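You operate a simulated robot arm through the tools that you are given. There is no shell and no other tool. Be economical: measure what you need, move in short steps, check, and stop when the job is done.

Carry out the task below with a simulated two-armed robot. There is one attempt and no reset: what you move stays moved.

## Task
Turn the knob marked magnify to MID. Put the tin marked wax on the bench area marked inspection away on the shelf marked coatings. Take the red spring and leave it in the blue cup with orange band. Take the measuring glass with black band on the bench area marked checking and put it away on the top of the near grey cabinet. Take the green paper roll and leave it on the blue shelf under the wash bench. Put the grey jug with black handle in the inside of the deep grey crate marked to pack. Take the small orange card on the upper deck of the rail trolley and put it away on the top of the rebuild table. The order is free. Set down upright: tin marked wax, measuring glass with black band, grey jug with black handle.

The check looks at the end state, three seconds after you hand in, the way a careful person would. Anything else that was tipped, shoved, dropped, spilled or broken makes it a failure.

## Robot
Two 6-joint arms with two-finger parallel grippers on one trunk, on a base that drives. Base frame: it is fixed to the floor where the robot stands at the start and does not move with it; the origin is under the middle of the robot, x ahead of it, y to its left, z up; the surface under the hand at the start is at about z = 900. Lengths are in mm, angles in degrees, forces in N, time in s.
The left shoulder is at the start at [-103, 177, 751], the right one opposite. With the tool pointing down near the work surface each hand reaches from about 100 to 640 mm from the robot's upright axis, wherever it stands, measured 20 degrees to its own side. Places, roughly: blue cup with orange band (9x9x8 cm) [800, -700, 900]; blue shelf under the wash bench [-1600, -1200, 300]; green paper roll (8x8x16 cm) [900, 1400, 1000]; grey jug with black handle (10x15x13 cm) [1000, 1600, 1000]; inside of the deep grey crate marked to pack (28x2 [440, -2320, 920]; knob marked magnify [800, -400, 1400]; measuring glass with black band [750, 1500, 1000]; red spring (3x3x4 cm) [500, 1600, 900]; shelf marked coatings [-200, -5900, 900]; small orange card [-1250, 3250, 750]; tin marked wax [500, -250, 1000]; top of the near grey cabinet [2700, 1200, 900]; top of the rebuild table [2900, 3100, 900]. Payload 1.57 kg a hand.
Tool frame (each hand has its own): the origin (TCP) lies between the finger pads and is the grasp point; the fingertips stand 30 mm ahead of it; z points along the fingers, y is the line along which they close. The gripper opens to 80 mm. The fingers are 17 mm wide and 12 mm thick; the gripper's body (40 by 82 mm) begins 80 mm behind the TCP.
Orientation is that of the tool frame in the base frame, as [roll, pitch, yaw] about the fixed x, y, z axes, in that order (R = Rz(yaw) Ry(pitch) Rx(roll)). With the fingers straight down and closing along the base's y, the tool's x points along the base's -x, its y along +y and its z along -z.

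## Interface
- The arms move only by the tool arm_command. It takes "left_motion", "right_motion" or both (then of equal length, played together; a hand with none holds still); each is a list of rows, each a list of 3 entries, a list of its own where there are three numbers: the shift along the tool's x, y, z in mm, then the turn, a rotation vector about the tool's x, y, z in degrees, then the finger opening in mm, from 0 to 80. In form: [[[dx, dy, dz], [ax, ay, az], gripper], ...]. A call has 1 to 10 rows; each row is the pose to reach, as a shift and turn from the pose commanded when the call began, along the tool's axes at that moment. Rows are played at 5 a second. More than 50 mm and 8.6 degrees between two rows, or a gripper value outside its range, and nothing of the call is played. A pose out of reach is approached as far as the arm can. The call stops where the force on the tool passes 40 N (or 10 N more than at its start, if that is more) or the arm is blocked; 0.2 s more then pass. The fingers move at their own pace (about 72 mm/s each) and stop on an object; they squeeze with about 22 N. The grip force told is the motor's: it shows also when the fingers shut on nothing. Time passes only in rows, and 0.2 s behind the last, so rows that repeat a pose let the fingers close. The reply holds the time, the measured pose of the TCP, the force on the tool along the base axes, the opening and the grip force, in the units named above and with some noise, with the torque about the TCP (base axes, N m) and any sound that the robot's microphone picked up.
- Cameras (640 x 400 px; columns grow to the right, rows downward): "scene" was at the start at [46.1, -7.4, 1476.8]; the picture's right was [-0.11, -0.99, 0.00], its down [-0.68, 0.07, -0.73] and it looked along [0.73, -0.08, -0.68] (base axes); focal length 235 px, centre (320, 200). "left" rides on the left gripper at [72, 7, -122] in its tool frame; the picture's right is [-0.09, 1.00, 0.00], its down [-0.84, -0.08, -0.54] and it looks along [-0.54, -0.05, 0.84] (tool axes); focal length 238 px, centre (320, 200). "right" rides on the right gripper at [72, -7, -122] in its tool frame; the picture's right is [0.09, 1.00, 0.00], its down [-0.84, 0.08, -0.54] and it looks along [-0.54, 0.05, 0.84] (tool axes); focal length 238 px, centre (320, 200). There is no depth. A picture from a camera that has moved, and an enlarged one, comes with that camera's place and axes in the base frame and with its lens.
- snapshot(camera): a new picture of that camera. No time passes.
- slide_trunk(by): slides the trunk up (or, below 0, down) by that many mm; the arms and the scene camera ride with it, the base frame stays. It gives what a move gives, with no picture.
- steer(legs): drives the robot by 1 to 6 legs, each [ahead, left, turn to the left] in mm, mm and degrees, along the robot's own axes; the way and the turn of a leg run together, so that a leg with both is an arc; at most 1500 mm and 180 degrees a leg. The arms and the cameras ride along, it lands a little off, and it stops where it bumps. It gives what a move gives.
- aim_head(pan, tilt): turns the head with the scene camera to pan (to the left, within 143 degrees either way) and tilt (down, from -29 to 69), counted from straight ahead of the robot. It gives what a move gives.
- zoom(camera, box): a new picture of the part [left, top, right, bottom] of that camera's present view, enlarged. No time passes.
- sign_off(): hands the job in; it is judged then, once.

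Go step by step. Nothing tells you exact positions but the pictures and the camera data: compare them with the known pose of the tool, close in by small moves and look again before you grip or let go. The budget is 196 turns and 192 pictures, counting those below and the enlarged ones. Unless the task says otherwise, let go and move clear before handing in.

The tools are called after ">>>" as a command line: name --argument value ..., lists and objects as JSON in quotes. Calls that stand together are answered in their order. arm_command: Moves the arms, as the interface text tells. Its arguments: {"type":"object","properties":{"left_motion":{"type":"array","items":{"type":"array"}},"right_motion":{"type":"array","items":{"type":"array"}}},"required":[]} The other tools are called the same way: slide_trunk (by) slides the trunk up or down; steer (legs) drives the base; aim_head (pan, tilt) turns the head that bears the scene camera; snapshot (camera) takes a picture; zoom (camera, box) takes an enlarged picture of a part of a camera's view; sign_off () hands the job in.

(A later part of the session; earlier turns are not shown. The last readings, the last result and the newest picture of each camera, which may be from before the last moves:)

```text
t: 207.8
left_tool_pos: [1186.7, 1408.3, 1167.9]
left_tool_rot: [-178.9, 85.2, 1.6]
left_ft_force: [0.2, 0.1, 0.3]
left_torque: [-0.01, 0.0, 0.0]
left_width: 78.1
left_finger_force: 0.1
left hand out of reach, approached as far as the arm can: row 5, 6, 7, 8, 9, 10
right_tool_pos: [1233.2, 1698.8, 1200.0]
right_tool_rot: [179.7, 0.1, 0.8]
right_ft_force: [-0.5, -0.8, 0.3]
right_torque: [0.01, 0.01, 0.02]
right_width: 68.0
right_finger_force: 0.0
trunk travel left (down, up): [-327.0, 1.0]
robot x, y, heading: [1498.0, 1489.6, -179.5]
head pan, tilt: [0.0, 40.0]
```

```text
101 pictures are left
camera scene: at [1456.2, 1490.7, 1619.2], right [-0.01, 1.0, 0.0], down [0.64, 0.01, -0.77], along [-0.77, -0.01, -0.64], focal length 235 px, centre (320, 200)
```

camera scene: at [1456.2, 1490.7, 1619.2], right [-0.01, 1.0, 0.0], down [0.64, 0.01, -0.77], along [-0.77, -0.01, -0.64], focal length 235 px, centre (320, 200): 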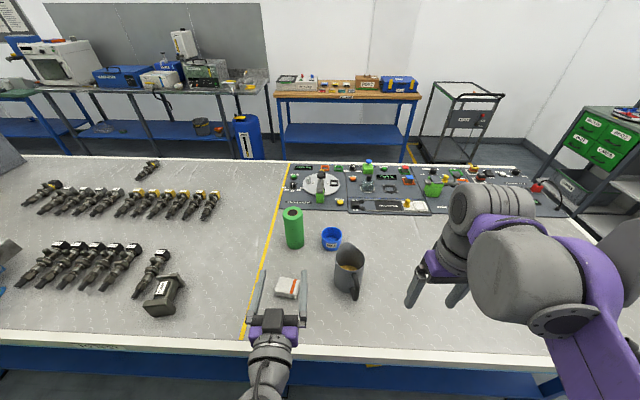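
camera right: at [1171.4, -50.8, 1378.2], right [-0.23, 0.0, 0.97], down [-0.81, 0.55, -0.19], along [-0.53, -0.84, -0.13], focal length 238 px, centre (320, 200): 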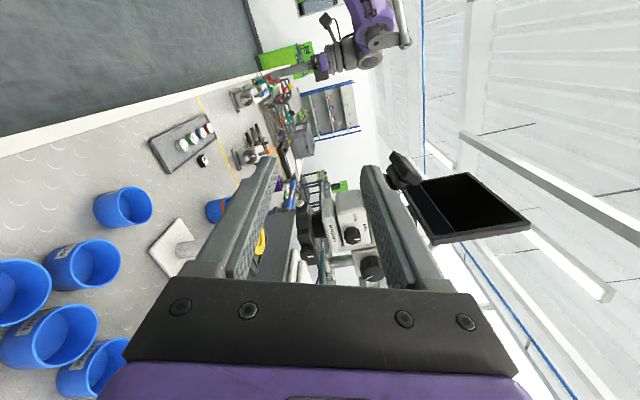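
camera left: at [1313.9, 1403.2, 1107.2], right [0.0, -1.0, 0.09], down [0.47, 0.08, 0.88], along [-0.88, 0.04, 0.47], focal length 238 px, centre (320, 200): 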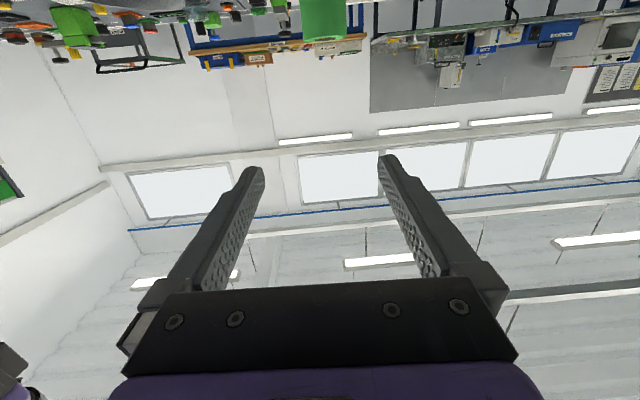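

Hand is nearly level. I zoom at the roll for an exact fix.

>>> zoom --camera "scene" --box '[240, 190, 380, 310]'

>>> snapshot --camera "right"

```text
3.33 times, centred on (310, 250) of scene
camera zoom: at [1456.2, 1490.7, 1619.2], right [-0.01, 1.0, 0.0], down [0.64, 0.01, -0.77], along [-0.77, -0.01, -0.64], focal length 784 px, centre (353, 33)
```

zoom: 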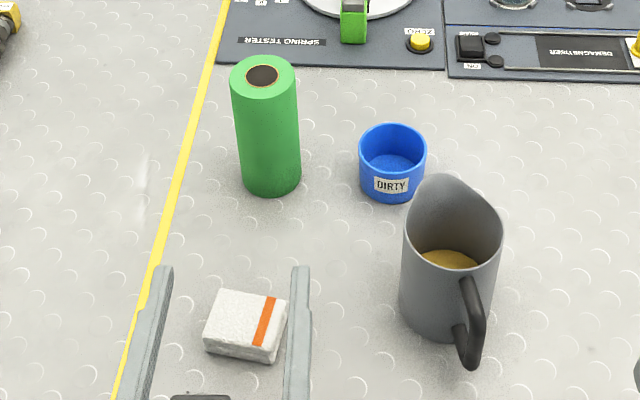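

```text
99 pictures are left
camera right: at [1304.0, 1706.8, 1322.3], right [0.11, -0.99, 0.0], down [-0.84, -0.09, 0.54], along [-0.54, -0.06, -0.84], focal length 238 px, centre (320, 200)
```

right: 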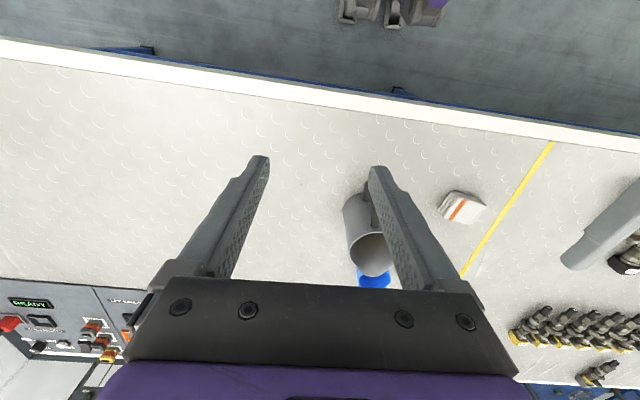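

Roll axis ≈[867,1391], top 1066, ~68 mm wide. I bring the level hand behind it at z≈1045.

>>> arm_command --left_motion '[[[21, 3, 38], [0, -1, 0], 80], [[43, 6, 77], [0, -2, 0], 80], [[64, 9, 116], [0, -3, 0], 80], [[86, 12, 157], [0, -4, 0], 80], [[107, 15.6, 196], [0, -5, 0], 80], [[107, 15.6, 196], [0, -5, 0], 80]]'

>>> zoom --camera "scene" --box '[240, 190, 380, 310]'

```text
t: 209.2
left_tool_pos: [996.6, 1396.0, 1046.0]
left_tool_rot: [-2.0, 89.9, 178.5]
left_ft_force: [0.3, -0.4, -0.2]
left_torque: [0.02, 0.04, -0.02]
left_width: 79.8
left_finger_force: 0.0
right_tool_pos: [1234.3, 1697.3, 1199.0]
right_tool_rot: [179.6, 0.0, 0.9]
right_ft_force: [0.1, 0.2, 0.5]
right_torque: [0.0, 0.02, 0.02]
right_width: 68.2
right_finger_force: 0.1
trunk travel left (down, up): [-327.0, 1.0]
robot x, y, heading: [1493.0, 1490.7, -179.4]
head pan, tilt: [0.0, 40.0]
```

```text
3.33 times, centred on (310, 250) of scene
camera zoom: at [1457.4, 1491.0, 1619.2], right [-0.01, 1.0, 0.0], down [0.64, 0.01, -0.77], along [-0.77, -0.01, -0.64], focal length 784 px, centre (353, 33)
```

zoom: 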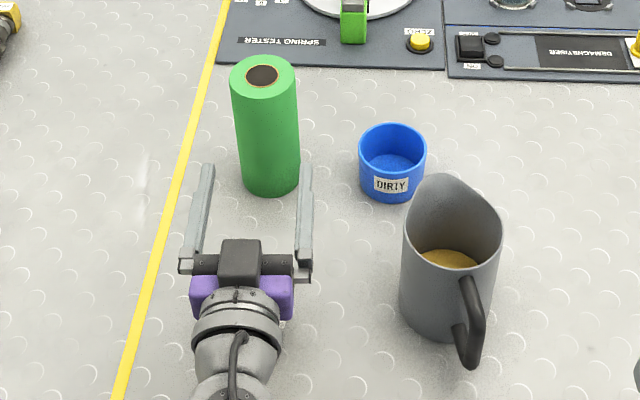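

Aligned to within a few mm; advance around the roll.

>>> arm_command --left_motion '[[[0, 3, 0], [0, 0, 0], 80], [[0, 3, 40], [0, 0, 0], 80], [[0, 3, 75], [0, 0, 0], 80]]'

>>> zoom --camera "scene" --box '[250, 190, 340, 260]'

```text
t: 210.1
left_tool_pos: [920.9, 1389.7, 1045.0]
left_tool_rot: [115.5, 90.0, -64.1]
left_ft_force: [0.5, -0.5, -0.1]
left_torque: [0.01, 0.0, -0.01]
left_width: 79.9
left_finger_force: 0.0
right_tool_pos: [1233.3, 1699.0, 1199.9]
right_tool_rot: [179.8, -0.1, 0.8]
right_ft_force: [0.0, 0.3, -0.9]
right_torque: [0.02, 0.02, 0.01]
right_width: 67.9
right_finger_force: 0.1
trunk travel left (down, up): [-327.0, 1.0]
robot x, y, heading: [1493.5, 1492.0, -179.5]
head pan, tilt: [0.0, 40.0]
```

```text
5.71 times, centred on (295, 225) of scene
camera zoom: at [1455.1, 1491.2, 1619.2], right [-0.01, 1.0, 0.0], down [0.64, 0.01, -0.77], along [-0.77, -0.01, -0.64], focal length 1344 px, centre (463, 57)
```

zoom: 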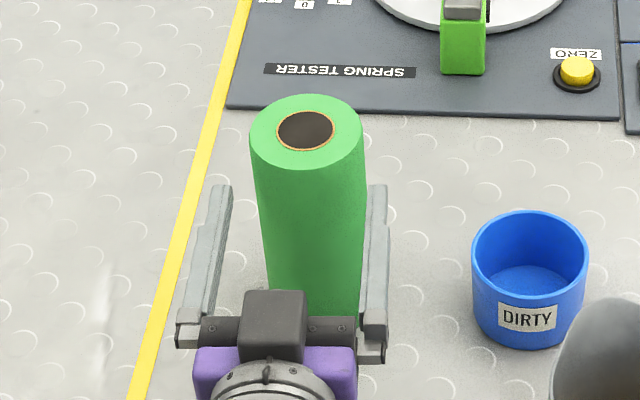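

>>> arm_command --left_motion '[[[0, -3, 0], [0, 0, 0], 80], [[0, -3, 30], [0, 0, 0], 80], [[0, -3, 56], [0, 0, 0], 80], [[0, -3, 56], [0, 0, 0], 80]]'

>>> zoom --camera "scene" --box '[250, 190, 340, 260]'

```text
t: 211.1
left_tool_pos: [864.8, 1393.4, 1049.2]
left_tool_rot: [1.3, 89.8, -178.4]
left_ft_force: [0.3, 0.9, 0.0]
left_torque: [-0.01, 0.0, 0.0]
left_width: 80.0
left_finger_force: 0.1
right_tool_pos: [1233.9, 1699.0, 1199.2]
right_tool_rot: [179.7, 0.0, 0.8]
right_ft_force: [0.8, 0.4, -0.8]
right_torque: [-0.01, -0.01, 0.01]
right_width: 67.8
right_finger_force: 0.0
trunk travel left (down, up): [-327.0, 1.0]
robot x, y, heading: [1495.0, 1492.3, -179.8]
head pan, tilt: [0.0, 40.0]
```

```text
5.71 times, centred on (295, 225) of scene
camera zoom: at [1456.6, 1491.1, 1619.2], right [-0.01, 1.0, 0.0], down [0.64, 0.01, -0.77], along [-0.77, -0.01, -0.64], focal length 1344 px, centre (463, 57)
```

zoom: 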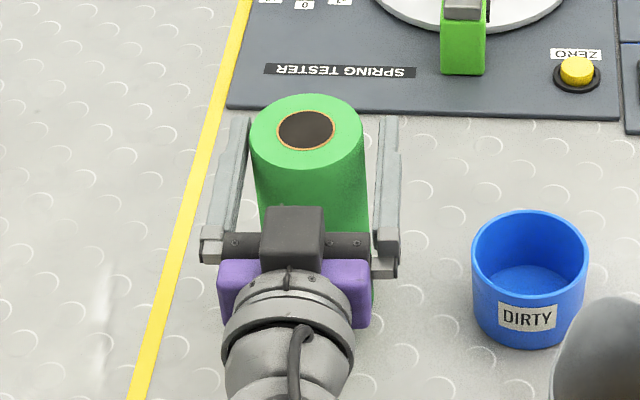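

The roll is between the fingers. Close and lift a little.

>>> arm_command --left_motion '[[[0, 0, 0], [0, 0, 0], 50], [[0, 0, 0], [0, 0, 0], 50], [[0, 0, 0], [0, 0, 0], 50]]'

>>> arm_command --left_motion '[[[-15, 0, 0], [0, 0, 0], 50], [[-40, 0, 0], [0, 0, 0], 50], [[-80, 0, 0], [0, 0, 0], 50], [[-80, 0, 0], [0, 0, 0], 50]]'

>>> snapshot --camera "scene"

```text
t: 211.8
left_tool_pos: [866.1, 1392.9, 1049.3]
left_tool_rot: [-4.1, 89.9, 176.4]
left_ft_force: [-0.6, -1.7, 1.7]
left_torque: [-0.21, 0.08, 0.03]
left_width: 69.4
left_finger_force: 21.6
right_tool_pos: [1232.8, 1699.5, 1198.0]
right_tool_rot: [179.6, -0.1, 0.8]
right_ft_force: [0.8, 0.1, -0.4]
right_torque: [0.03, 0.01, 0.01]
right_width: 67.8
right_finger_force: 0.1
trunk travel left (down, up): [-327.0, 1.0]
robot x, y, heading: [1494.1, 1490.9, -179.6]
head pan, tilt: [0.0, 40.0]
```

```text
t: 212.8
left_tool_pos: [863.8, 1392.2, 1129.9]
left_tool_rot: [-55.4, 90.0, 125.2]
left_ft_force: [-0.1, -0.1, -1.2]
left_torque: [0.0, -0.03, 0.03]
left_width: 69.2
left_finger_force: 22.0
right_tool_pos: [1232.6, 1698.6, 1199.6]
right_tool_rot: [179.6, 0.0, 0.8]
right_ft_force: [0.4, -0.3, -0.1]
right_torque: [-0.01, 0.04, 0.04]
right_width: 68.2
right_finger_force: 0.1
trunk travel left (down, up): [-327.0, 1.0]
robot x, y, heading: [1492.4, 1490.4, -179.3]
head pan, tilt: [0.0, 40.0]
```

```text
95 pictures are left
camera scene: at [1455.4, 1491.1, 1619.2], right [-0.01, 1.0, 0.0], down [0.64, 0.01, -0.77], along [-0.77, -0.01, -0.64], focal length 235 px, centre (320, 200)
```

scene: 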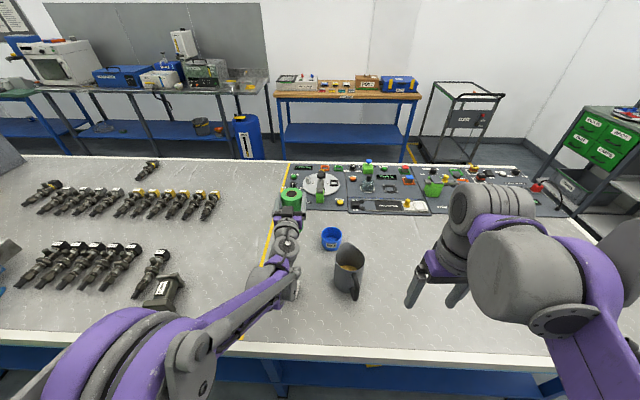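

Roll is held. Retract it, and bring the right hand above the jug's +y wall to look.

>>> arm_command --left_motion '[[[-10, 0, -45], [0, 0, 0], 50], [[-20, 0, -90], [0, 0, 0], 50], [[-30, 0, -135], [0, 0, 0], 50], [[-30, 0, -180], [0, 0, 0], 50], [[-30, 0, -220], [0, 0, 0], 50]]' --right_motion '[[[-40, 15, 10], [0, 0, 0], 60], [[-80, 31, 20], [0, 0, 0], 60], [[-120, 46, 30], [0, 0, 0], 60], [[-160, 62, 40], [0, 0, 0], 60], [[-198, 77, 49], [0, 0, 0], 60]]'

>>> snapshot --camera "right"

>>> snapshot --camera "scene"

```text
t: 214.1
left_tool_pos: [1084.8, 1394.5, 1157.9]
left_tool_rot: [-72.4, 89.9, 108.2]
left_ft_force: [0.0, -0.4, -1.2]
left_torque: [-0.01, -0.04, -0.01]
left_width: 69.2
left_finger_force: 22.2
right_tool_pos: [1035.1, 1616.2, 1152.3]
right_tool_rot: [179.8, 0.0, 0.8]
right_ft_force: [-0.7, 0.5, -0.4]
right_torque: [0.01, 0.0, -0.01]
right_width: 60.0
right_finger_force: 0.2
trunk travel left (down, up): [-327.0, 1.0]
robot x, y, heading: [1495.1, 1491.1, -179.5]
head pan, tilt: [0.0, 40.0]
```

```text
94 pictures are left
camera right: at [1106.1, 1625.3, 1275.1], right [0.11, -0.99, 0.0], down [-0.84, -0.09, 0.54], along [-0.54, -0.06, -0.84], focal length 238 px, centre (320, 200)
```

right: 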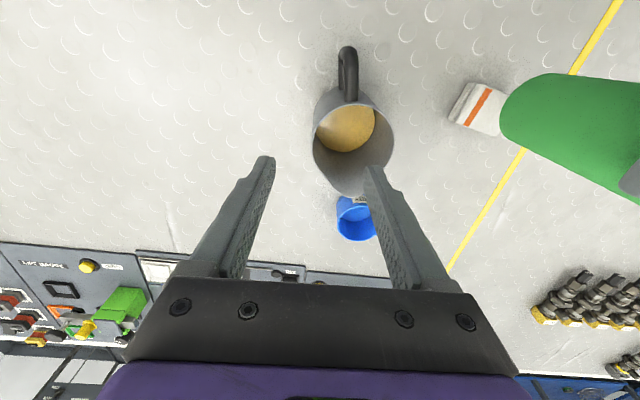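

```text
93 pictures are left
camera scene: at [1455.9, 1489.8, 1619.2], right [-0.01, 1.0, 0.0], down [0.64, 0.01, -0.77], along [-0.77, -0.01, -0.64], focal length 235 px, centre (320, 200)
```

scene: 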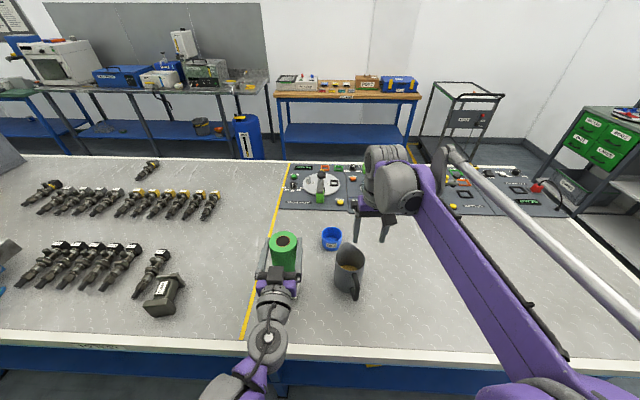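

Jug centre ≈[1022,1580], +y wall at y≈1623; liquid is only ~20 mm deep. Align on the wall and lower halfway.

>>> arm_command --right_motion '[[[-12, -7, 0], [0, 0, 0], 60], [[-12, -7, 40], [0, 0, 0], 60], [[-12, -7, 82], [0, 0, 0], 60], [[-12, -7, 82], [0, 0, 0], 60]]'

>>> snapshot --camera "right"

>>> zoom --camera "scene" --box '[320, 190, 440, 310]'

```text
t: 215.1
left_tool_pos: [1083.9, 1395.3, 1156.9]
left_tool_rot: [150.2, 89.9, -29.4]
left_ft_force: [0.0, -0.7, -2.5]
left_torque: [0.01, -0.03, 0.0]
left_width: 69.3
left_finger_force: 22.2
right_tool_pos: [1025.7, 1623.5, 1069.0]
right_tool_rot: [179.6, 0.0, 0.8]
right_ft_force: [-0.5, 0.4, 0.5]
right_torque: [0.03, -0.01, 0.02]
right_width: 60.0
right_finger_force: 0.1
trunk travel left (down, up): [-327.0, 1.0]
robot x, y, heading: [1496.1, 1486.3, -179.5]
head pan, tilt: [0.0, 40.0]
```

```text
92 pictures are left
camera right: at [1095.7, 1632.5, 1192.2], right [0.11, -0.99, 0.01], down [-0.84, -0.09, 0.54], along [-0.54, -0.06, -0.84], focal length 238 px, centre (320, 200)
```

right: 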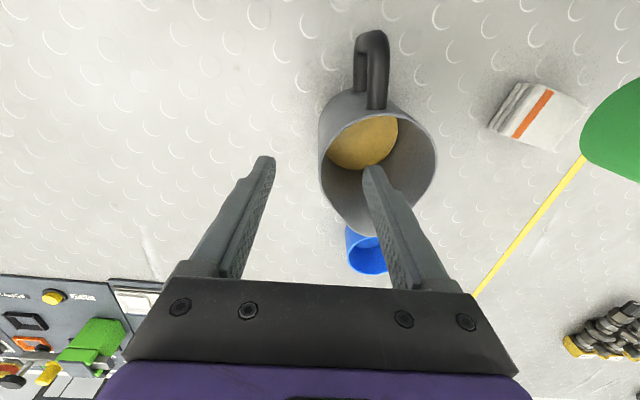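

```text
3.33 times, centred on (380, 250) of scene
camera zoom: at [1455.9, 1490.9, 1619.2], right [-0.01, 1.0, 0.0], down [0.64, 0.01, -0.77], along [-0.77, -0.01, -0.64], focal length 784 px, centre (120, 33)
```

zoom: 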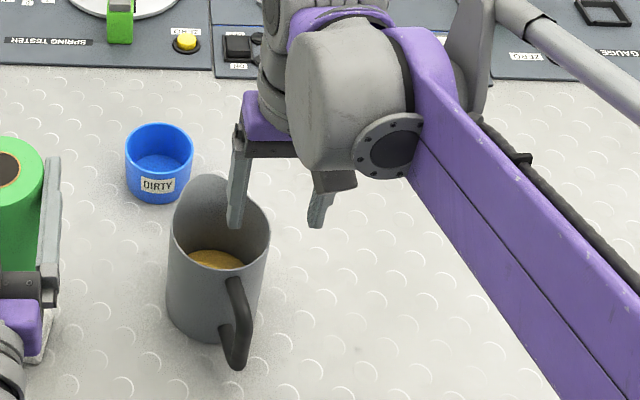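

Good: one finger inside, one outside. Lower and close on the wall.

>>> arm_command --right_motion '[[[-6, 0, 20], [0, 0, 0], 60], [[-6, 0, 40], [0, 0, 0], 60], [[-6, 0, 58], [0, 0, 0], 60], [[-6, 0, 58], [0, 0, 0], 60]]'

>>> snapshot --camera "right"

>>> zoom --camera "scene" --box '[320, 200, 420, 300]'

```text
t: 216.1
left_tool_pos: [1084.1, 1395.5, 1157.4]
left_tool_rot: [153.9, 89.9, -25.7]
left_ft_force: [0.5, -0.7, -2.9]
left_torque: [0.01, -0.04, 0.01]
left_width: 69.0
left_finger_force: 21.8
right_tool_pos: [1018.1, 1623.5, 1012.1]
right_tool_rot: [179.7, 0.1, 0.8]
right_ft_force: [0.7, 0.0, 0.7]
right_torque: [0.0, 0.02, 0.0]
right_width: 59.7
right_finger_force: 0.0
trunk travel left (down, up): [-327.0, 1.0]
robot x, y, heading: [1493.1, 1489.1, -179.5]
head pan, tilt: [0.0, 40.0]
```

```text
90 pictures are left
camera right: at [1088.6, 1633.5, 1133.7], right [0.11, -0.99, 0.01], down [-0.84, -0.09, 0.54], along [-0.54, -0.06, -0.84], focal length 238 px, centre (320, 200)
```

right: 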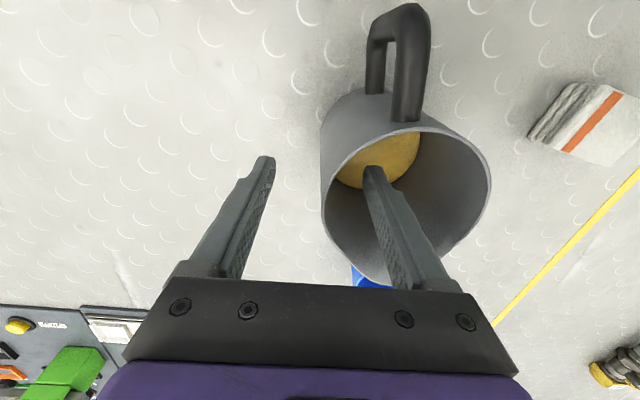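

```text
4.00 times, centred on (370, 250) of scene
camera zoom: at [1456.0, 1491.0, 1619.2], right [-0.01, 1.0, 0.0], down [0.64, 0.01, -0.77], along [-0.77, -0.01, -0.64], focal length 941 px, centre (120, 0)
```

zoom: 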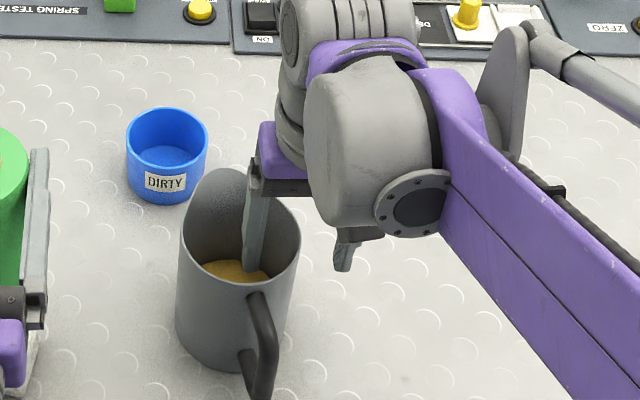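

>>> arm_command --right_motion '[[[0, 0, 0], [0, 0, 0], 30], [[0, 0, 0], [0, 0, 0], 10], [[0, 0, 0], [0, 0, 0], 0], [[0, 0, 0], [0, 0, 0], 0], [[0, 0, 0], [0, 0, 0], 0]]'

>>> snapshot --camera "right"

```text
t: 217.2
left_tool_pos: [1083.6, 1395.1, 1156.7]
left_tool_rot: [157.5, 89.9, -22.0]
left_ft_force: [-0.2, 0.4, -2.3]
left_torque: [-0.01, -0.03, -0.02]
left_width: 69.0
left_finger_force: 21.5
right_tool_pos: [1018.5, 1624.7, 1011.1]
right_tool_rot: [179.7, 0.0, 0.8]
right_ft_force: [1.3, 0.7, -0.1]
right_torque: [0.13, -0.06, 0.03]
right_width: 3.5
right_finger_force: 22.4
trunk travel left (down, up): [-327.0, 1.0]
robot x, y, heading: [1498.1, 1491.1, -179.6]
head pan, tilt: [0.0, 40.0]
```

```text
88 pictures are left
camera right: at [1088.6, 1633.6, 1133.9], right [0.11, -0.99, 0.01], down [-0.84, -0.09, 0.54], along [-0.54, -0.06, -0.84], focal length 238 px, centre (320, 200)
```

right: 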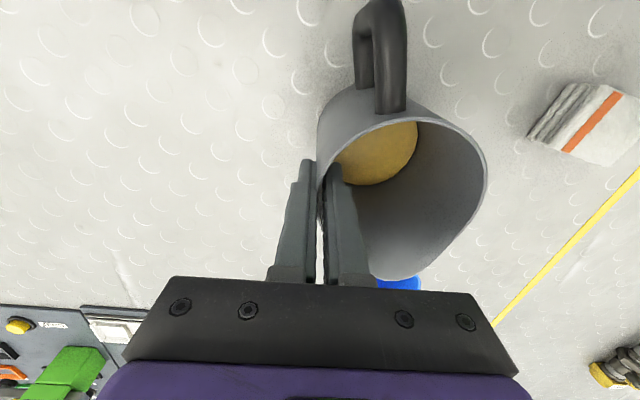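

Wall gripped. Lift 20 mm slowly and check for tilt.

>>> arm_command --right_motion '[[[0, 0, -4], [0, 0, 0], 0], [[0, 0, -8], [0, 0, 0], 0], [[0, 0, -12], [0, 0, 0], 0], [[0, 0, -16], [0, 0, 0], 0], [[0, 0, -20], [0, 0, 0], 0], [[0, 0, -20], [0, 0, 0], 0]]'

>>> zoom --camera "scene" --box '[320, 200, 420, 300]'

>>> snapshot --camera "right"

```text
t: 218.7
left_tool_pos: [1083.1, 1395.3, 1157.3]
left_tool_rot: [145.9, 90.0, -33.6]
left_ft_force: [0.3, 0.7, -1.2]
left_torque: [-0.03, -0.02, -0.02]
left_width: 69.1
left_finger_force: 21.6
right_tool_pos: [1018.4, 1623.9, 1031.5]
right_tool_rot: [179.7, 0.0, 0.8]
right_ft_force: [0.9, 0.0, -2.3]
right_torque: [0.12, 0.06, -0.01]
right_width: 3.8
right_finger_force: 22.0
trunk travel left (down, up): [-327.0, 1.0]
robot x, y, heading: [1493.8, 1490.1, -179.7]
head pan, tilt: [0.0, 40.0]
```

```text
4.00 times, centred on (370, 250) of scene
camera zoom: at [1455.7, 1491.1, 1619.2], right [-0.01, 1.0, 0.0], down [0.64, 0.01, -0.77], along [-0.77, -0.01, -0.64], focal length 941 px, centre (120, 0)
```

zoom: 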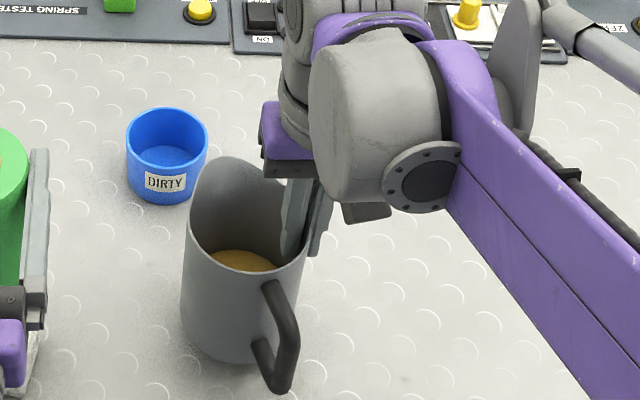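

```text
86 pictures are left
camera right: at [1088.8, 1633.5, 1154.5], right [0.11, -0.99, 0.01], down [-0.84, -0.09, 0.54], along [-0.54, -0.06, -0.84], focal length 238 px, centre (320, 200)
```

right: 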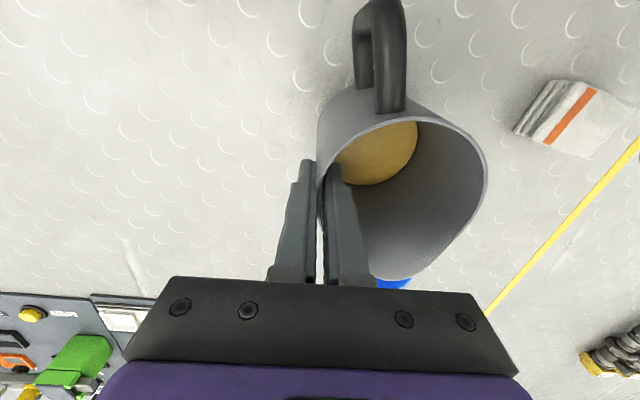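

The jug hangs level and secure. Raise and tuck it, then look before driving.

>>> arm_command --right_motion '[[[0, 0, -30], [0, 0, 0], 0], [[0, 0, -60], [0, 0, 0], 0], [[0, 0, -90], [0, 0, 0], 0], [[0, 0, -120], [0, 0, 0], 0], [[35, 0, -120], [0, 0, 0], 0], [[70, 0, -120], [0, 0, 0], 0], [[105, 0, -120], [0, 0, 0], 0], [[140, 0, -120], [0, 0, 0], 0], [[160, 0, -120], [0, 0, 0], 0]]'

>>> snapshot --camera "scene"

```text
t: 220.7
left_tool_pos: [1083.4, 1394.7, 1156.7]
left_tool_rot: [-20.7, 90.0, 159.8]
left_ft_force: [-0.5, -0.4, -1.5]
left_torque: [-0.01, -0.02, 0.01]
left_width: 68.9
left_finger_force: 22.0
right_tool_pos: [1178.0, 1626.0, 1151.9]
right_tool_rot: [179.7, 0.1, 0.9]
right_ft_force: [-0.1, 0.5, -2.1]
right_torque: [0.12, 0.07, 0.03]
right_width: 3.3
right_finger_force: 21.8
trunk travel left (down, up): [-327.0, 1.0]
robot x, y, heading: [1495.0, 1487.9, -179.6]
head pan, tilt: [0.0, 40.0]
```

```text
85 pictures are left
camera scene: at [1456.2, 1491.1, 1619.2], right [-0.01, 1.0, 0.0], down [0.64, 0.01, -0.77], along [-0.77, -0.01, -0.64], focal length 235 px, centre (320, 200)
```

scene: 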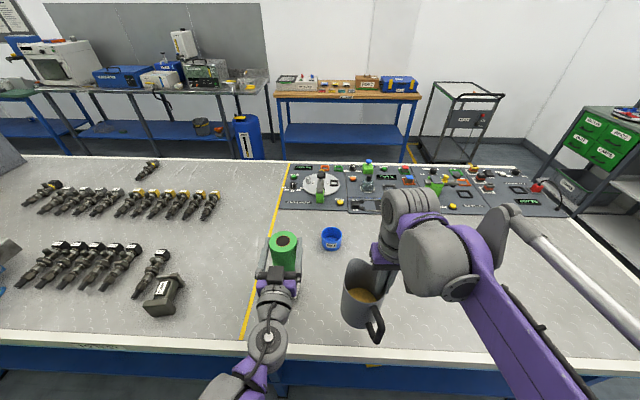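

Drive back and around the bench end to the front aisle, still facing -x.

>>> steer --legs '[[-250, 0, 0], [0, -1500, 0], [0, -210, -0.4], [1000, 0, 0], [1000, 0, 0]]'

>>> snapshot --camera "scene"

```text
t: 246.9
left_tool_pos: [-684.4, 3124.3, 1156.2]
left_tool_rot: [144.8, 90.0, -36.3]
left_ft_force: [0.1, -0.7, -2.3]
left_torque: [-0.03, -0.05, -0.01]
left_width: 68.9
left_finger_force: 22.5
right_tool_pos: [-583.9, 3353.6, 1151.9]
right_tool_rot: [179.7, -0.1, -0.9]
right_ft_force: [0.6, 0.8, -2.9]
right_torque: [0.11, 0.05, 0.02]
right_width: 2.8
right_finger_force: 21.9
trunk travel left (down, up): [-327.0, 1.0]
robot x, y, heading: [-268.6, 3206.7, 179.0]
head pan, tilt: [0.0, 40.0]
```

```text
84 pictures are left
camera scene: at [-310.2, 3209.8, 1619.1], right [0.02, 1.0, 0.0], down [0.64, -0.01, -0.77], along [-0.77, 0.02, -0.64], focal length 235 px, centre (320, 200)
```

scene: 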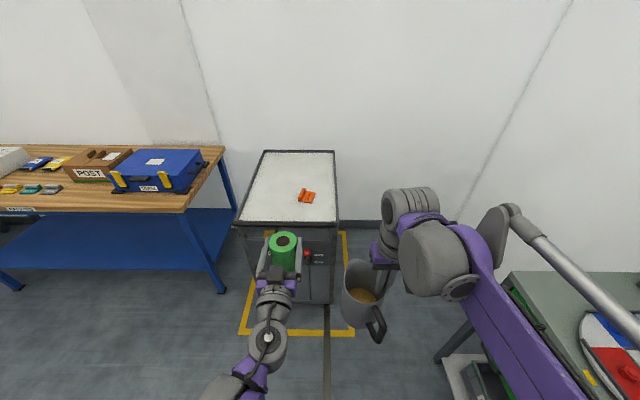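

The trolley with the orange card is seen; later. Now slide along the aisle to the wash bench.

>>> zoom --camera "scene" --box '[230, 140, 350, 230]'

>>> steer --legs '[[0, 1500, 0.5], [0, 1500, 0], [0, 1300, 0.5]]'

>>> aim_head --pan 0 --tilt 45

>>> snapshot --camera "scene"

```text
4.44 times, centred on (290, 185) of scene
camera zoom: at [-310.2, 3209.8, 1619.1], right [0.02, 1.0, 0.0], down [0.64, -0.01, -0.77], along [-0.77, 0.02, -0.64], focal length 1046 px, centre (453, 267)
```

zoom: 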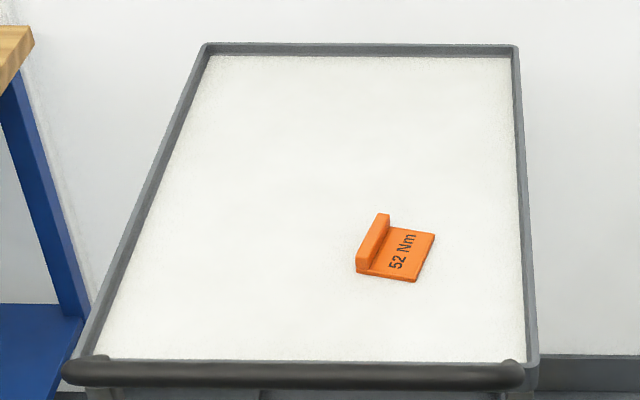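

```text
t: 284.6
left_tool_pos: [-679.5, -1209.4, 1157.2]
left_tool_rot: [-32.6, 90.0, 147.3]
left_ft_force: [0.4, 0.6, -2.2]
left_torque: [-0.02, 0.0, 0.02]
left_width: 69.1
left_finger_force: 22.3
right_tool_pos: [-582.8, -977.3, 1151.8]
right_tool_rot: [179.7, 0.0, 0.4]
right_ft_force: [0.0, 0.5, -4.3]
right_torque: [0.14, 0.06, 0.0]
right_width: 2.3
right_finger_force: 21.9
trunk travel left (down, up): [-327.0, 1.0]
robot x, y, heading: [-264.1, -1116.7, 179.8]
head pan, tilt: [0.0, 40.0]
```

```text
t: 285.2
left_tool_pos: [-679.1, -1209.4, 1157.8]
left_tool_rot: [140.1, 90.0, -39.9]
left_ft_force: [-0.1, -0.1, -1.6]
left_torque: [-0.03, -0.01, 0.03]
left_width: 69.1
left_finger_force: 21.9
right_tool_pos: [-582.8, -978.5, 1152.4]
right_tool_rot: [179.7, -0.1, 0.4]
right_ft_force: [0.2, -0.6, -3.1]
right_torque: [0.06, 0.07, 0.01]
right_width: 2.7
right_finger_force: 22.0
trunk travel left (down, up): [-327.0, 1.0]
robot x, y, heading: [-266.8, -1117.6, 179.9]
head pan, tilt: [0.0, 45.0]
```

```text
82 pictures are left
camera scene: at [-302.2, -1115.9, 1612.0], right [0.0, 1.0, 0.0], down [0.71, 0.0, -0.71], along [-0.71, 0.0, -0.71], focal length 235 px, centre (320, 200)
```

scene: 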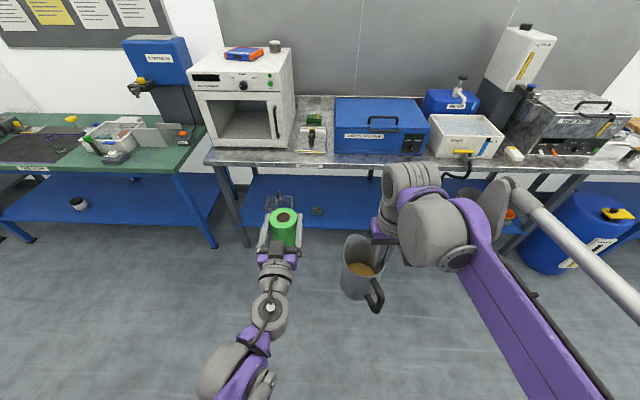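

I zoom at the shelf for free space.

>>> zoom --camera "scene" --box '[220, 150, 400, 260]'

>>> snapshot --camera "right"

```text
3.56 times, centred on (310, 205) of scene
camera zoom: at [-302.2, -1115.9, 1612.0], right [0.0, 1.0, 0.0], down [0.71, 0.0, -0.71], along [-0.71, 0.0, -0.71], focal length 836 px, centre (356, 182)
```

zoom: 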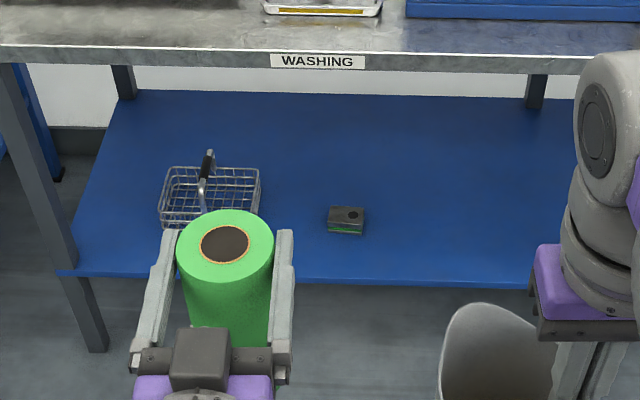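

```text
80 pictures are left
camera right: at [-511.9, -970.3, 1274.2], right [0.1, -1.0, 0.01], down [-0.84, -0.08, 0.54], along [-0.54, -0.06, -0.84], focal length 238 px, centre (320, 200)
```

right: 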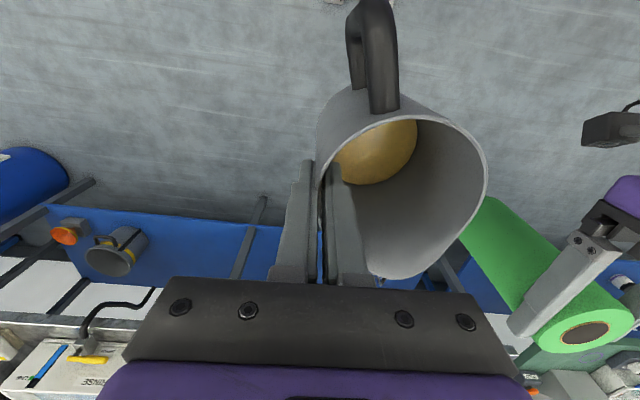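

Free spot at ≈[-1440,-980] right of the small device. Shift right, lower the trunk fully, then lower the left hand.

>>> steer --legs '[[0, -230, 0]]'

>>> slide_trunk --by -325

>>> arm_command --left_motion '[[[40, 0, 0], [0, 0, 0], 50], [[80, 0, 0], [0, 0, 0], 50], [[120, 0, 0], [0, 0, 0], 50], [[160, 0, 0], [0, 0, 0], 50], [[200, 0, 0], [0, 0, 0], 50], [[240, 0, 0], [0, 0, 0], 50], [[280, 0, 0], [0, 0, 0], 50], [[320, 0, 0], [0, 0, 0], 50], [[355, 0, 0], [0, 0, 0], 50]]'

>>> snapshot --camera "scene"

```text
t: 287.9
left_tool_pos: [-678.6, -974.8, 1157.6]
left_tool_rot: [140.5, 90.0, -39.9]
left_ft_force: [-0.2, -0.5, -1.8]
left_torque: [-0.02, -0.02, -0.02]
left_width: 69.1
left_finger_force: 22.1
right_tool_pos: [-579.7, -745.3, 1151.4]
right_tool_rot: [179.6, 0.0, -0.1]
right_ft_force: [0.0, -0.1, -3.8]
right_torque: [0.1, 0.06, 0.01]
right_width: 2.5
right_finger_force: 22.2
trunk travel left (down, up): [-327.0, 1.0]
robot x, y, heading: [-264.7, -887.5, 179.5]
head pan, tilt: [0.0, 45.0]
```

```text
t: 291.1
left_tool_pos: [-678.2, -974.0, 832.1]
left_tool_rot: [-37.0, 90.0, 142.5]
left_ft_force: [0.1, -0.6, -2.7]
left_torque: [0.0, -0.04, 0.01]
left_width: 69.1
left_finger_force: 22.3
right_tool_pos: [-581.0, -745.1, 824.9]
right_tool_rot: [179.7, 0.0, -0.1]
right_ft_force: [-0.4, 0.4, -2.9]
right_torque: [0.11, 0.04, 0.0]
right_width: 2.6
right_finger_force: 22.1
trunk travel left (down, up): [-2.0, 326.0]
robot x, y, heading: [-268.0, -885.7, 179.6]
head pan, tilt: [0.0, 45.0]
```

```text
t: 293.1
left_tool_pos: [-791.4, -945.3, 573.5]
left_tool_rot: [170.5, 89.9, -10.0]
left_ft_force: [-0.7, 0.0, -2.5]
left_torque: [-0.02, -0.02, 0.02]
left_width: 69.1
left_finger_force: 22.2
left hand out of reach, approached as far as the arm can: row 4, 5, 6, 7, 8, 9
right_tool_pos: [-580.7, -745.0, 826.0]
right_tool_rot: [179.7, 0.0, -0.1]
right_ft_force: [0.9, 1.2, -3.1]
right_torque: [0.12, 0.1, -0.03]
right_width: 2.6
right_finger_force: 21.7
trunk travel left (down, up): [-2.0, 326.0]
robot x, y, heading: [-262.6, -892.0, 179.4]
head pan, tilt: [0.0, 45.0]
```

```text
79 pictures are left
camera scene: at [-354.7, -884.1, 1280.7], right [0.01, 1.0, 0.0], down [0.71, -0.01, -0.71], along [-0.71, 0.01, -0.71], focal length 235 px, centre (320, 200)
```

scene: 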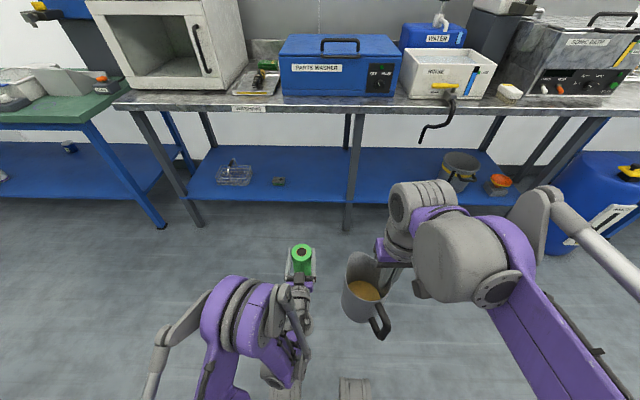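

Forward reach is better farther out. Drive forward 450 mm (hand stays well below bench top).

>>> steer --legs '[[450, 0, 0.4]]'

>>> arm_command --left_motion '[[[20, 4, 35], [0, 0, 0], 50], [[40, 8, 70], [0, 0, 0], 50], [[60, 12, 105], [0, 0, 0], 50], [[80, 16, 140], [0, 0, 0], 50], [[90, 20, 175], [0, 0, 0], 50], [[95, 25, 200], [0, 0, 0], 50]]'

>>> snapshot --camera "scene"

>>> snapshot --camera "left"

```text
t: 295.8
left_tool_pos: [-1232.5, -947.9, 574.1]
left_tool_rot: [-163.1, 89.9, 16.9]
left_ft_force: [0.3, 0.5, -1.7]
left_torque: [0.01, -0.04, 0.01]
left_width: 69.2
left_finger_force: 22.2
right_tool_pos: [-1023.1, -746.5, 825.9]
right_tool_rot: [179.7, 0.0, 0.2]
right_ft_force: [-0.5, 0.0, -2.6]
right_torque: [0.11, 0.05, -0.01]
right_width: 2.5
right_finger_force: 22.3
trunk travel left (down, up): [-2.0, 326.0]
robot x, y, heading: [-706.6, -883.1, 180.0]
head pan, tilt: [0.0, 45.0]
```

```text
t: 297.2
left_tool_pos: [-1432.3, -972.5, 480.9]
left_tool_rot: [-169.0, 90.0, 11.1]
left_ft_force: [0.0, 0.4, -1.7]
left_torque: [-0.03, -0.02, -0.04]
left_width: 69.3
left_finger_force: 21.8
right_tool_pos: [-1023.4, -746.1, 826.8]
right_tool_rot: [179.7, -0.1, 0.3]
right_ft_force: [-0.2, 0.4, -3.0]
right_torque: [0.08, 0.03, 0.01]
right_width: 2.8
right_finger_force: 22.5
trunk travel left (down, up): [-2.0, 326.0]
robot x, y, heading: [-707.3, -884.6, 180.2]
head pan, tilt: [0.0, 45.0]
```

```text
78 pictures are left
camera scene: at [-795.3, -883.0, 1280.7], right [0.0, 1.0, 0.0], down [0.71, 0.0, -0.71], along [-0.71, 0.0, -0.71], focal length 235 px, centre (320, 200)
```

scene: 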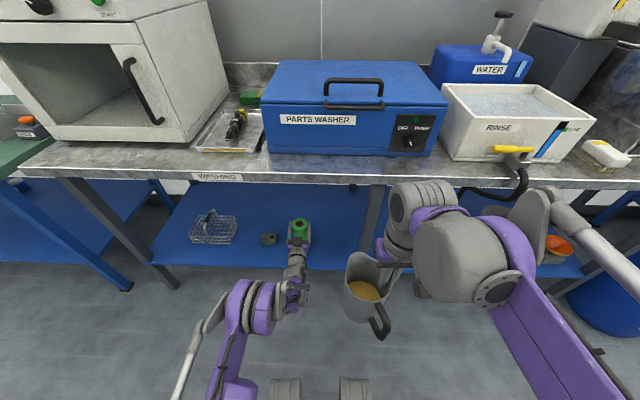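

```text
77 pictures are left
camera left: at [-1310.0, -978.0, 408.7], right [0.0, -1.0, 0.09], down [0.54, 0.08, 0.84], along [-0.84, 0.05, 0.54], focal length 238 px, centre (320, 200)
```

left: 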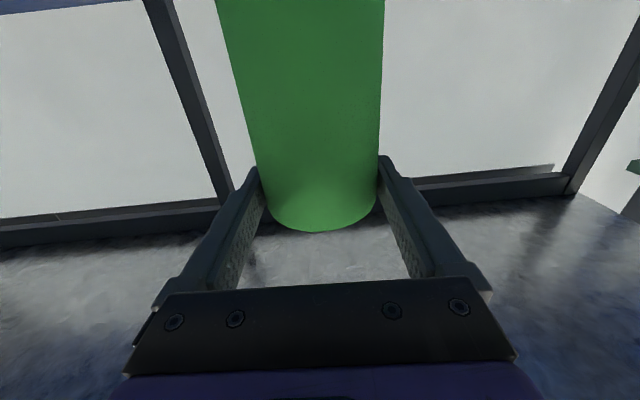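

Roll is over the shelf, clear of the device. Lower until contact.

>>> zoom --camera "scene" --box '[230, 190, 350, 280]'

>>> arm_command --left_motion '[[[10, 0, 5], [0, 0, 0], 50], [[20, 0, 5], [0, 0, 0], 50], [[24, 0, 5], [0, 0, 0], 50], [[24, 0, 5], [0, 0, 0], 50]]'

```text
4.44 times, centred on (290, 235) of scene
camera zoom: at [-795.3, -883.0, 1280.7], right [0.0, 1.0, 0.0], down [0.71, 0.0, -0.71], along [-0.71, 0.0, -0.71], focal length 1046 px, centre (453, 44)
```

zoom: 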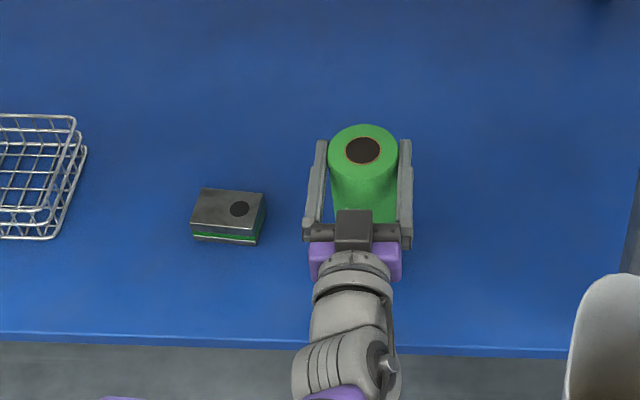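

```text
t: 298.2
left_tool_pos: [-1435.3, -972.9, 456.5]
left_tool_rot: [-161.4, 89.9, 18.7]
left_ft_force: [-0.1, -0.3, -0.8]
left_torque: [-0.01, 0.02, 0.02]
left_width: 69.1
left_finger_force: 22.1
right_tool_pos: [-1022.9, -746.2, 827.6]
right_tool_rot: [179.7, 0.0, 0.3]
right_ft_force: [0.6, -0.2, -2.9]
right_torque: [0.1, 0.09, 0.02]
right_width: 2.7
right_finger_force: 21.6
trunk travel left (down, up): [-2.0, 326.0]
robot x, y, heading: [-705.8, -885.9, 180.0]
head pan, tilt: [0.0, 45.0]
```

>>> arm_command --left_motion '[[[3, 0, 0], [0, 0, 0], 50], [[6, 0, 0], [0, 0, 0], 50], [[6, 0, 0], [0, 0, 0], 50]]'

>>> arm_command --left_motion '[[[2, 0, 0], [0, 0, 0], 50], [[4, 0, 0], [0, 0, 0], 50], [[4, 0, 0], [0, 0, 0], 50]]'

```text
t: 299.0
left_tool_pos: [-1437.2, -973.4, 449.4]
left_tool_rot: [-162.0, 89.9, 18.0]
left_ft_force: [-0.2, 0.0, -3.1]
left_torque: [-0.04, -0.06, -0.05]
left_width: 69.0
left_finger_force: 21.9
right_tool_pos: [-1023.5, -746.5, 826.1]
right_tool_rot: [179.7, 0.0, 0.4]
right_ft_force: [0.2, 0.8, -2.3]
right_torque: [0.11, 0.05, 0.02]
right_width: 2.7
right_finger_force: 21.9
trunk travel left (down, up): [-2.0, 326.0]
robot x, y, heading: [-708.8, -884.7, 180.0]
head pan, tilt: [0.0, 45.0]
```

```text
t: 299.8
left_tool_pos: [-1436.3, -972.9, 447.5]
left_tool_rot: [2.1, 89.8, -177.8]
left_ft_force: [0.7, 2.1, 24.3]
left_torque: [0.4, 0.33, -0.09]
left_width: 69.3
left_finger_force: 22.1
right_tool_pos: [-1021.1, -745.8, 827.0]
right_tool_rot: [179.7, 0.1, 0.3]
right_ft_force: [-0.5, -0.9, -2.5]
right_torque: [0.1, 0.06, -0.01]
right_width: 2.5
right_finger_force: 21.8
trunk travel left (down, up): [-2.0, 326.0]
robot x, y, heading: [-707.5, -883.8, 180.1]
head pan, tilt: [0.0, 45.0]
```

Contact felt. Relax 2 mm, open and withdraw straight back.

>>> arm_command --left_motion '[[[-2, 0, 0], [0, 0, 0], 60], [[-2, 0, 0], [0, 0, 0], 80], [[-2, 0, 0], [0, 0, 0], 80], [[-2, 0, -30], [0, 0, 0], 80], [[-2, 0, -70], [0, 0, 0], 80], [[-2, 0, -110], [0, 0, 0], 80], [[-20, 0, -150], [0, 0, 0], 80], [[-60, 0, -180], [0, 0, 0], 80]]'

>>> snapshot --camera "scene"

```text
t: 301.6
left_tool_pos: [-1271.0, -971.5, 510.4]
left_tool_rot: [-147.1, 89.8, 32.9]
left_ft_force: [0.2, 0.5, 1.2]
left_torque: [-0.02, 0.02, 0.01]
left_width: 80.2
left_finger_force: 0.0
left hand out of reach, approached as far as the arm can: row 8
right_tool_pos: [-1023.1, -744.7, 826.6]
right_tool_rot: [179.7, 0.0, 0.3]
right_ft_force: [-0.7, 0.3, -2.2]
right_torque: [0.1, 0.05, 0.0]
right_width: 2.6
right_finger_force: 22.2
trunk travel left (down, up): [-2.0, 326.0]
robot x, y, heading: [-708.5, -886.6, 180.0]
head pan, tilt: [0.0, 45.0]
```

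```text
75 pictures are left
camera scene: at [-794.6, -883.0, 1280.8], right [0.0, 1.0, 0.0], down [0.71, 0.0, -0.71], along [-0.71, 0.0, -0.71], focal length 235 px, centre (320, 200)
```

scene: 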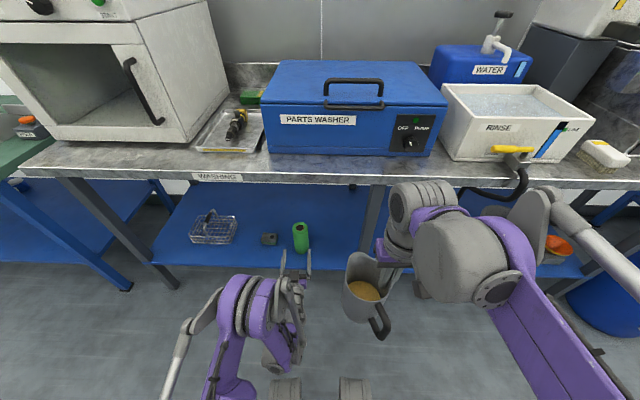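

Roll stands on the blue shelf. Back off, raise the trunk, then fold the left hand up to tool-down.

>>> steer --legs '[[-430, 0, 0]]'

>>> slide_trunk --by 325

>>> arm_command --left_motion '[[[-35, 0, -20], [0, 8.5, 0], 80], [[-70, 0, -40], [0, 17, 0], 80], [[-105, 0, -60], [0, 25.5, 0], 80], [[-140, 0, -80], [0, 34, 0], 80], [[-175, 0, -100], [0, 42.5, 0], 80], [[-210, 0, -120], [0, 51, 0], 80], [[-245, 0, -140], [0, 59.5, 0], 80], [[-280, 0, -160], [0, 68, 0], 80], [[-315, 0, -180], [0, 76.5, 0], 80], [[-350, 0, -200], [0, 85, 0], 80]]'

>>> snapshot --camera "scene"

```text
t: 304.2
left_tool_pos: [-838.1, -974.7, 510.6]
left_tool_rot: [25.3, 90.0, -154.1]
left_ft_force: [-0.6, 0.0, -0.3]
left_torque: [0.0, 0.04, -0.05]
left_width: 79.9
left_finger_force: 0.1
right_tool_pos: [-592.6, -746.9, 826.7]
right_tool_rot: [179.7, 0.0, 0.9]
right_ft_force: [0.8, 0.1, -3.2]
right_torque: [0.15, 0.05, -0.02]
right_width: 2.3
right_finger_force: 22.2
trunk travel left (down, up): [-2.0, 326.0]
robot x, y, heading: [-274.8, -881.6, -179.6]
head pan, tilt: [0.0, 45.0]
```

```text
t: 307.4
left_tool_pos: [-915.5, -974.8, 919.7]
left_tool_rot: [-0.3, 83.0, -179.6]
left_ft_force: [0.3, -0.7, -1.3]
left_torque: [-0.02, 0.02, 0.01]
left_width: 80.0
left_finger_force: 0.0
right_tool_pos: [-590.4, -746.7, 1151.7]
right_tool_rot: [179.7, 0.0, 0.9]
right_ft_force: [0.5, 0.7, -2.8]
right_torque: [0.13, 0.06, 0.01]
right_width: 2.6
right_finger_force: 21.9
trunk travel left (down, up): [-327.0, 1.0]
robot x, y, heading: [-272.7, -883.7, -179.3]
head pan, tilt: [0.0, 45.0]
```

```text
t: 309.6
left_tool_pos: [-675.7, -973.5, 1241.4]
left_tool_rot: [179.9, 11.9, 0.6]
left_ft_force: [-0.6, -0.1, 0.0]
left_torque: [0.01, -0.03, -0.03]
left_width: 79.9
left_finger_force: 0.1
right_tool_pos: [-592.3, -747.1, 1151.3]
right_tool_rot: [179.7, 0.0, 0.9]
right_ft_force: [0.2, 0.0, -3.1]
right_torque: [0.09, 0.05, -0.03]
right_width: 2.6
right_finger_force: 21.5
trunk travel left (down, up): [-327.0, 1.0]
robot x, y, heading: [-274.5, -882.2, -179.7]
head pan, tilt: [0.0, 45.0]
```

```text
74 pictures are left
camera scene: at [-310.8, -881.3, 1612.0], right [-0.01, 1.0, 0.0], down [0.71, 0.01, -0.71], along [-0.71, -0.01, -0.71], focal length 235 px, centre (320, 200)
```

scene: 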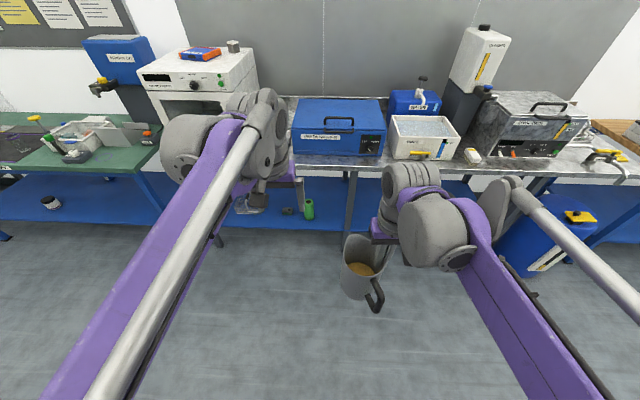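

Level and tuck the left hand, then turn round toward the bench and drive to the crate.

>>> arm_command --left_motion '[[[40, 0, 0], [0, 4, 0], 80], [[80, 0, 0], [0, 8, 0], 80], [[110, 0, 0], [0, 12, 0], 80]]'

>>> steer --legs '[[100, 0, 0], [0, 0, 179.7], [0, -1290, 0]]'

>>> aim_head --pan -5 --tilt 40

>>> snapshot --camera "scene"

```text
t: 310.4
left_tool_pos: [-570.5, -973.0, 1216.6]
left_tool_rot: [180.0, 0.0, 0.6]
left_ft_force: [1.1, 0.0, 0.1]
left_torque: [0.0, -0.01, 0.0]
left_width: 79.7
left_finger_force: 0.1
right_tool_pos: [-591.7, -747.0, 1151.5]
right_tool_rot: [179.7, 0.0, 0.9]
right_ft_force: [0.3, 1.2, -3.6]
right_torque: [0.1, 0.04, 0.0]
right_width: 2.7
right_finger_force: 21.6
trunk travel left (down, up): [-327.0, 1.0]
robot x, y, heading: [-274.7, -883.5, -179.6]
head pan, tilt: [0.0, 45.0]
```

```text
t: 330.1
left_tool_pos: [62.1, -2021.6, 1217.2]
left_tool_rot: [180.0, 0.1, -172.3]
left_ft_force: [-0.1, -0.4, -0.1]
left_torque: [0.0, 0.0, -0.03]
left_width: 79.9
left_finger_force: 0.0
right_tool_pos: [112.3, -2241.8, 1151.7]
right_tool_rot: [179.8, 0.0, -172.1]
right_ft_force: [-0.5, -0.7, -3.6]
right_torque: [-0.07, -0.04, 0.01]
right_width: 2.3
right_finger_force: 21.9
trunk travel left (down, up): [-327.0, 1.0]
robot x, y, heading: [-219.8, -2146.1, 7.8]
head pan, tilt: [0.0, 45.0]
```

```text
t: 330.8
left_tool_pos: [62.6, -2022.0, 1218.0]
left_tool_rot: [-180.0, 0.1, -172.3]
left_ft_force: [0.0, -0.2, -0.5]
left_torque: [0.01, 0.02, -0.02]
left_width: 79.8
left_finger_force: 0.1
right_tool_pos: [112.7, -2242.1, 1151.2]
right_tool_rot: [179.7, 0.0, -172.0]
right_ft_force: [0.3, 0.4, -2.1]
right_torque: [-0.08, -0.05, -0.03]
right_width: 2.4
right_finger_force: 22.1
trunk travel left (down, up): [-327.0, 1.0]
robot x, y, heading: [-221.5, -2150.5, 7.7]
head pan, tilt: [-5.0, 40.0]
```

```text
73 pictures are left
camera scene: at [-175.7, -2148.3, 1619.2], right [0.05, -1.0, 0.0], down [-0.64, -0.03, -0.77], along [0.77, 0.03, -0.64], focal length 235 px, centre (320, 200)
```

scene: 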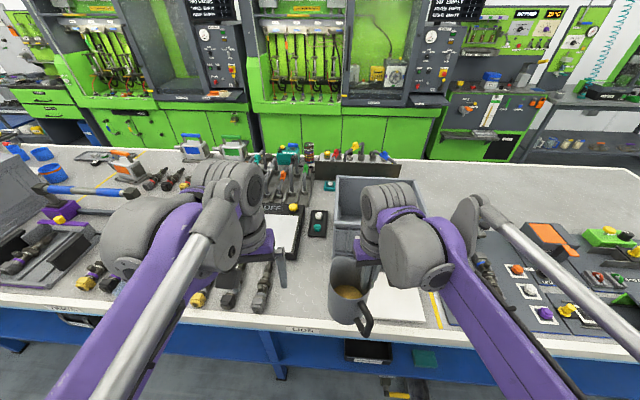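

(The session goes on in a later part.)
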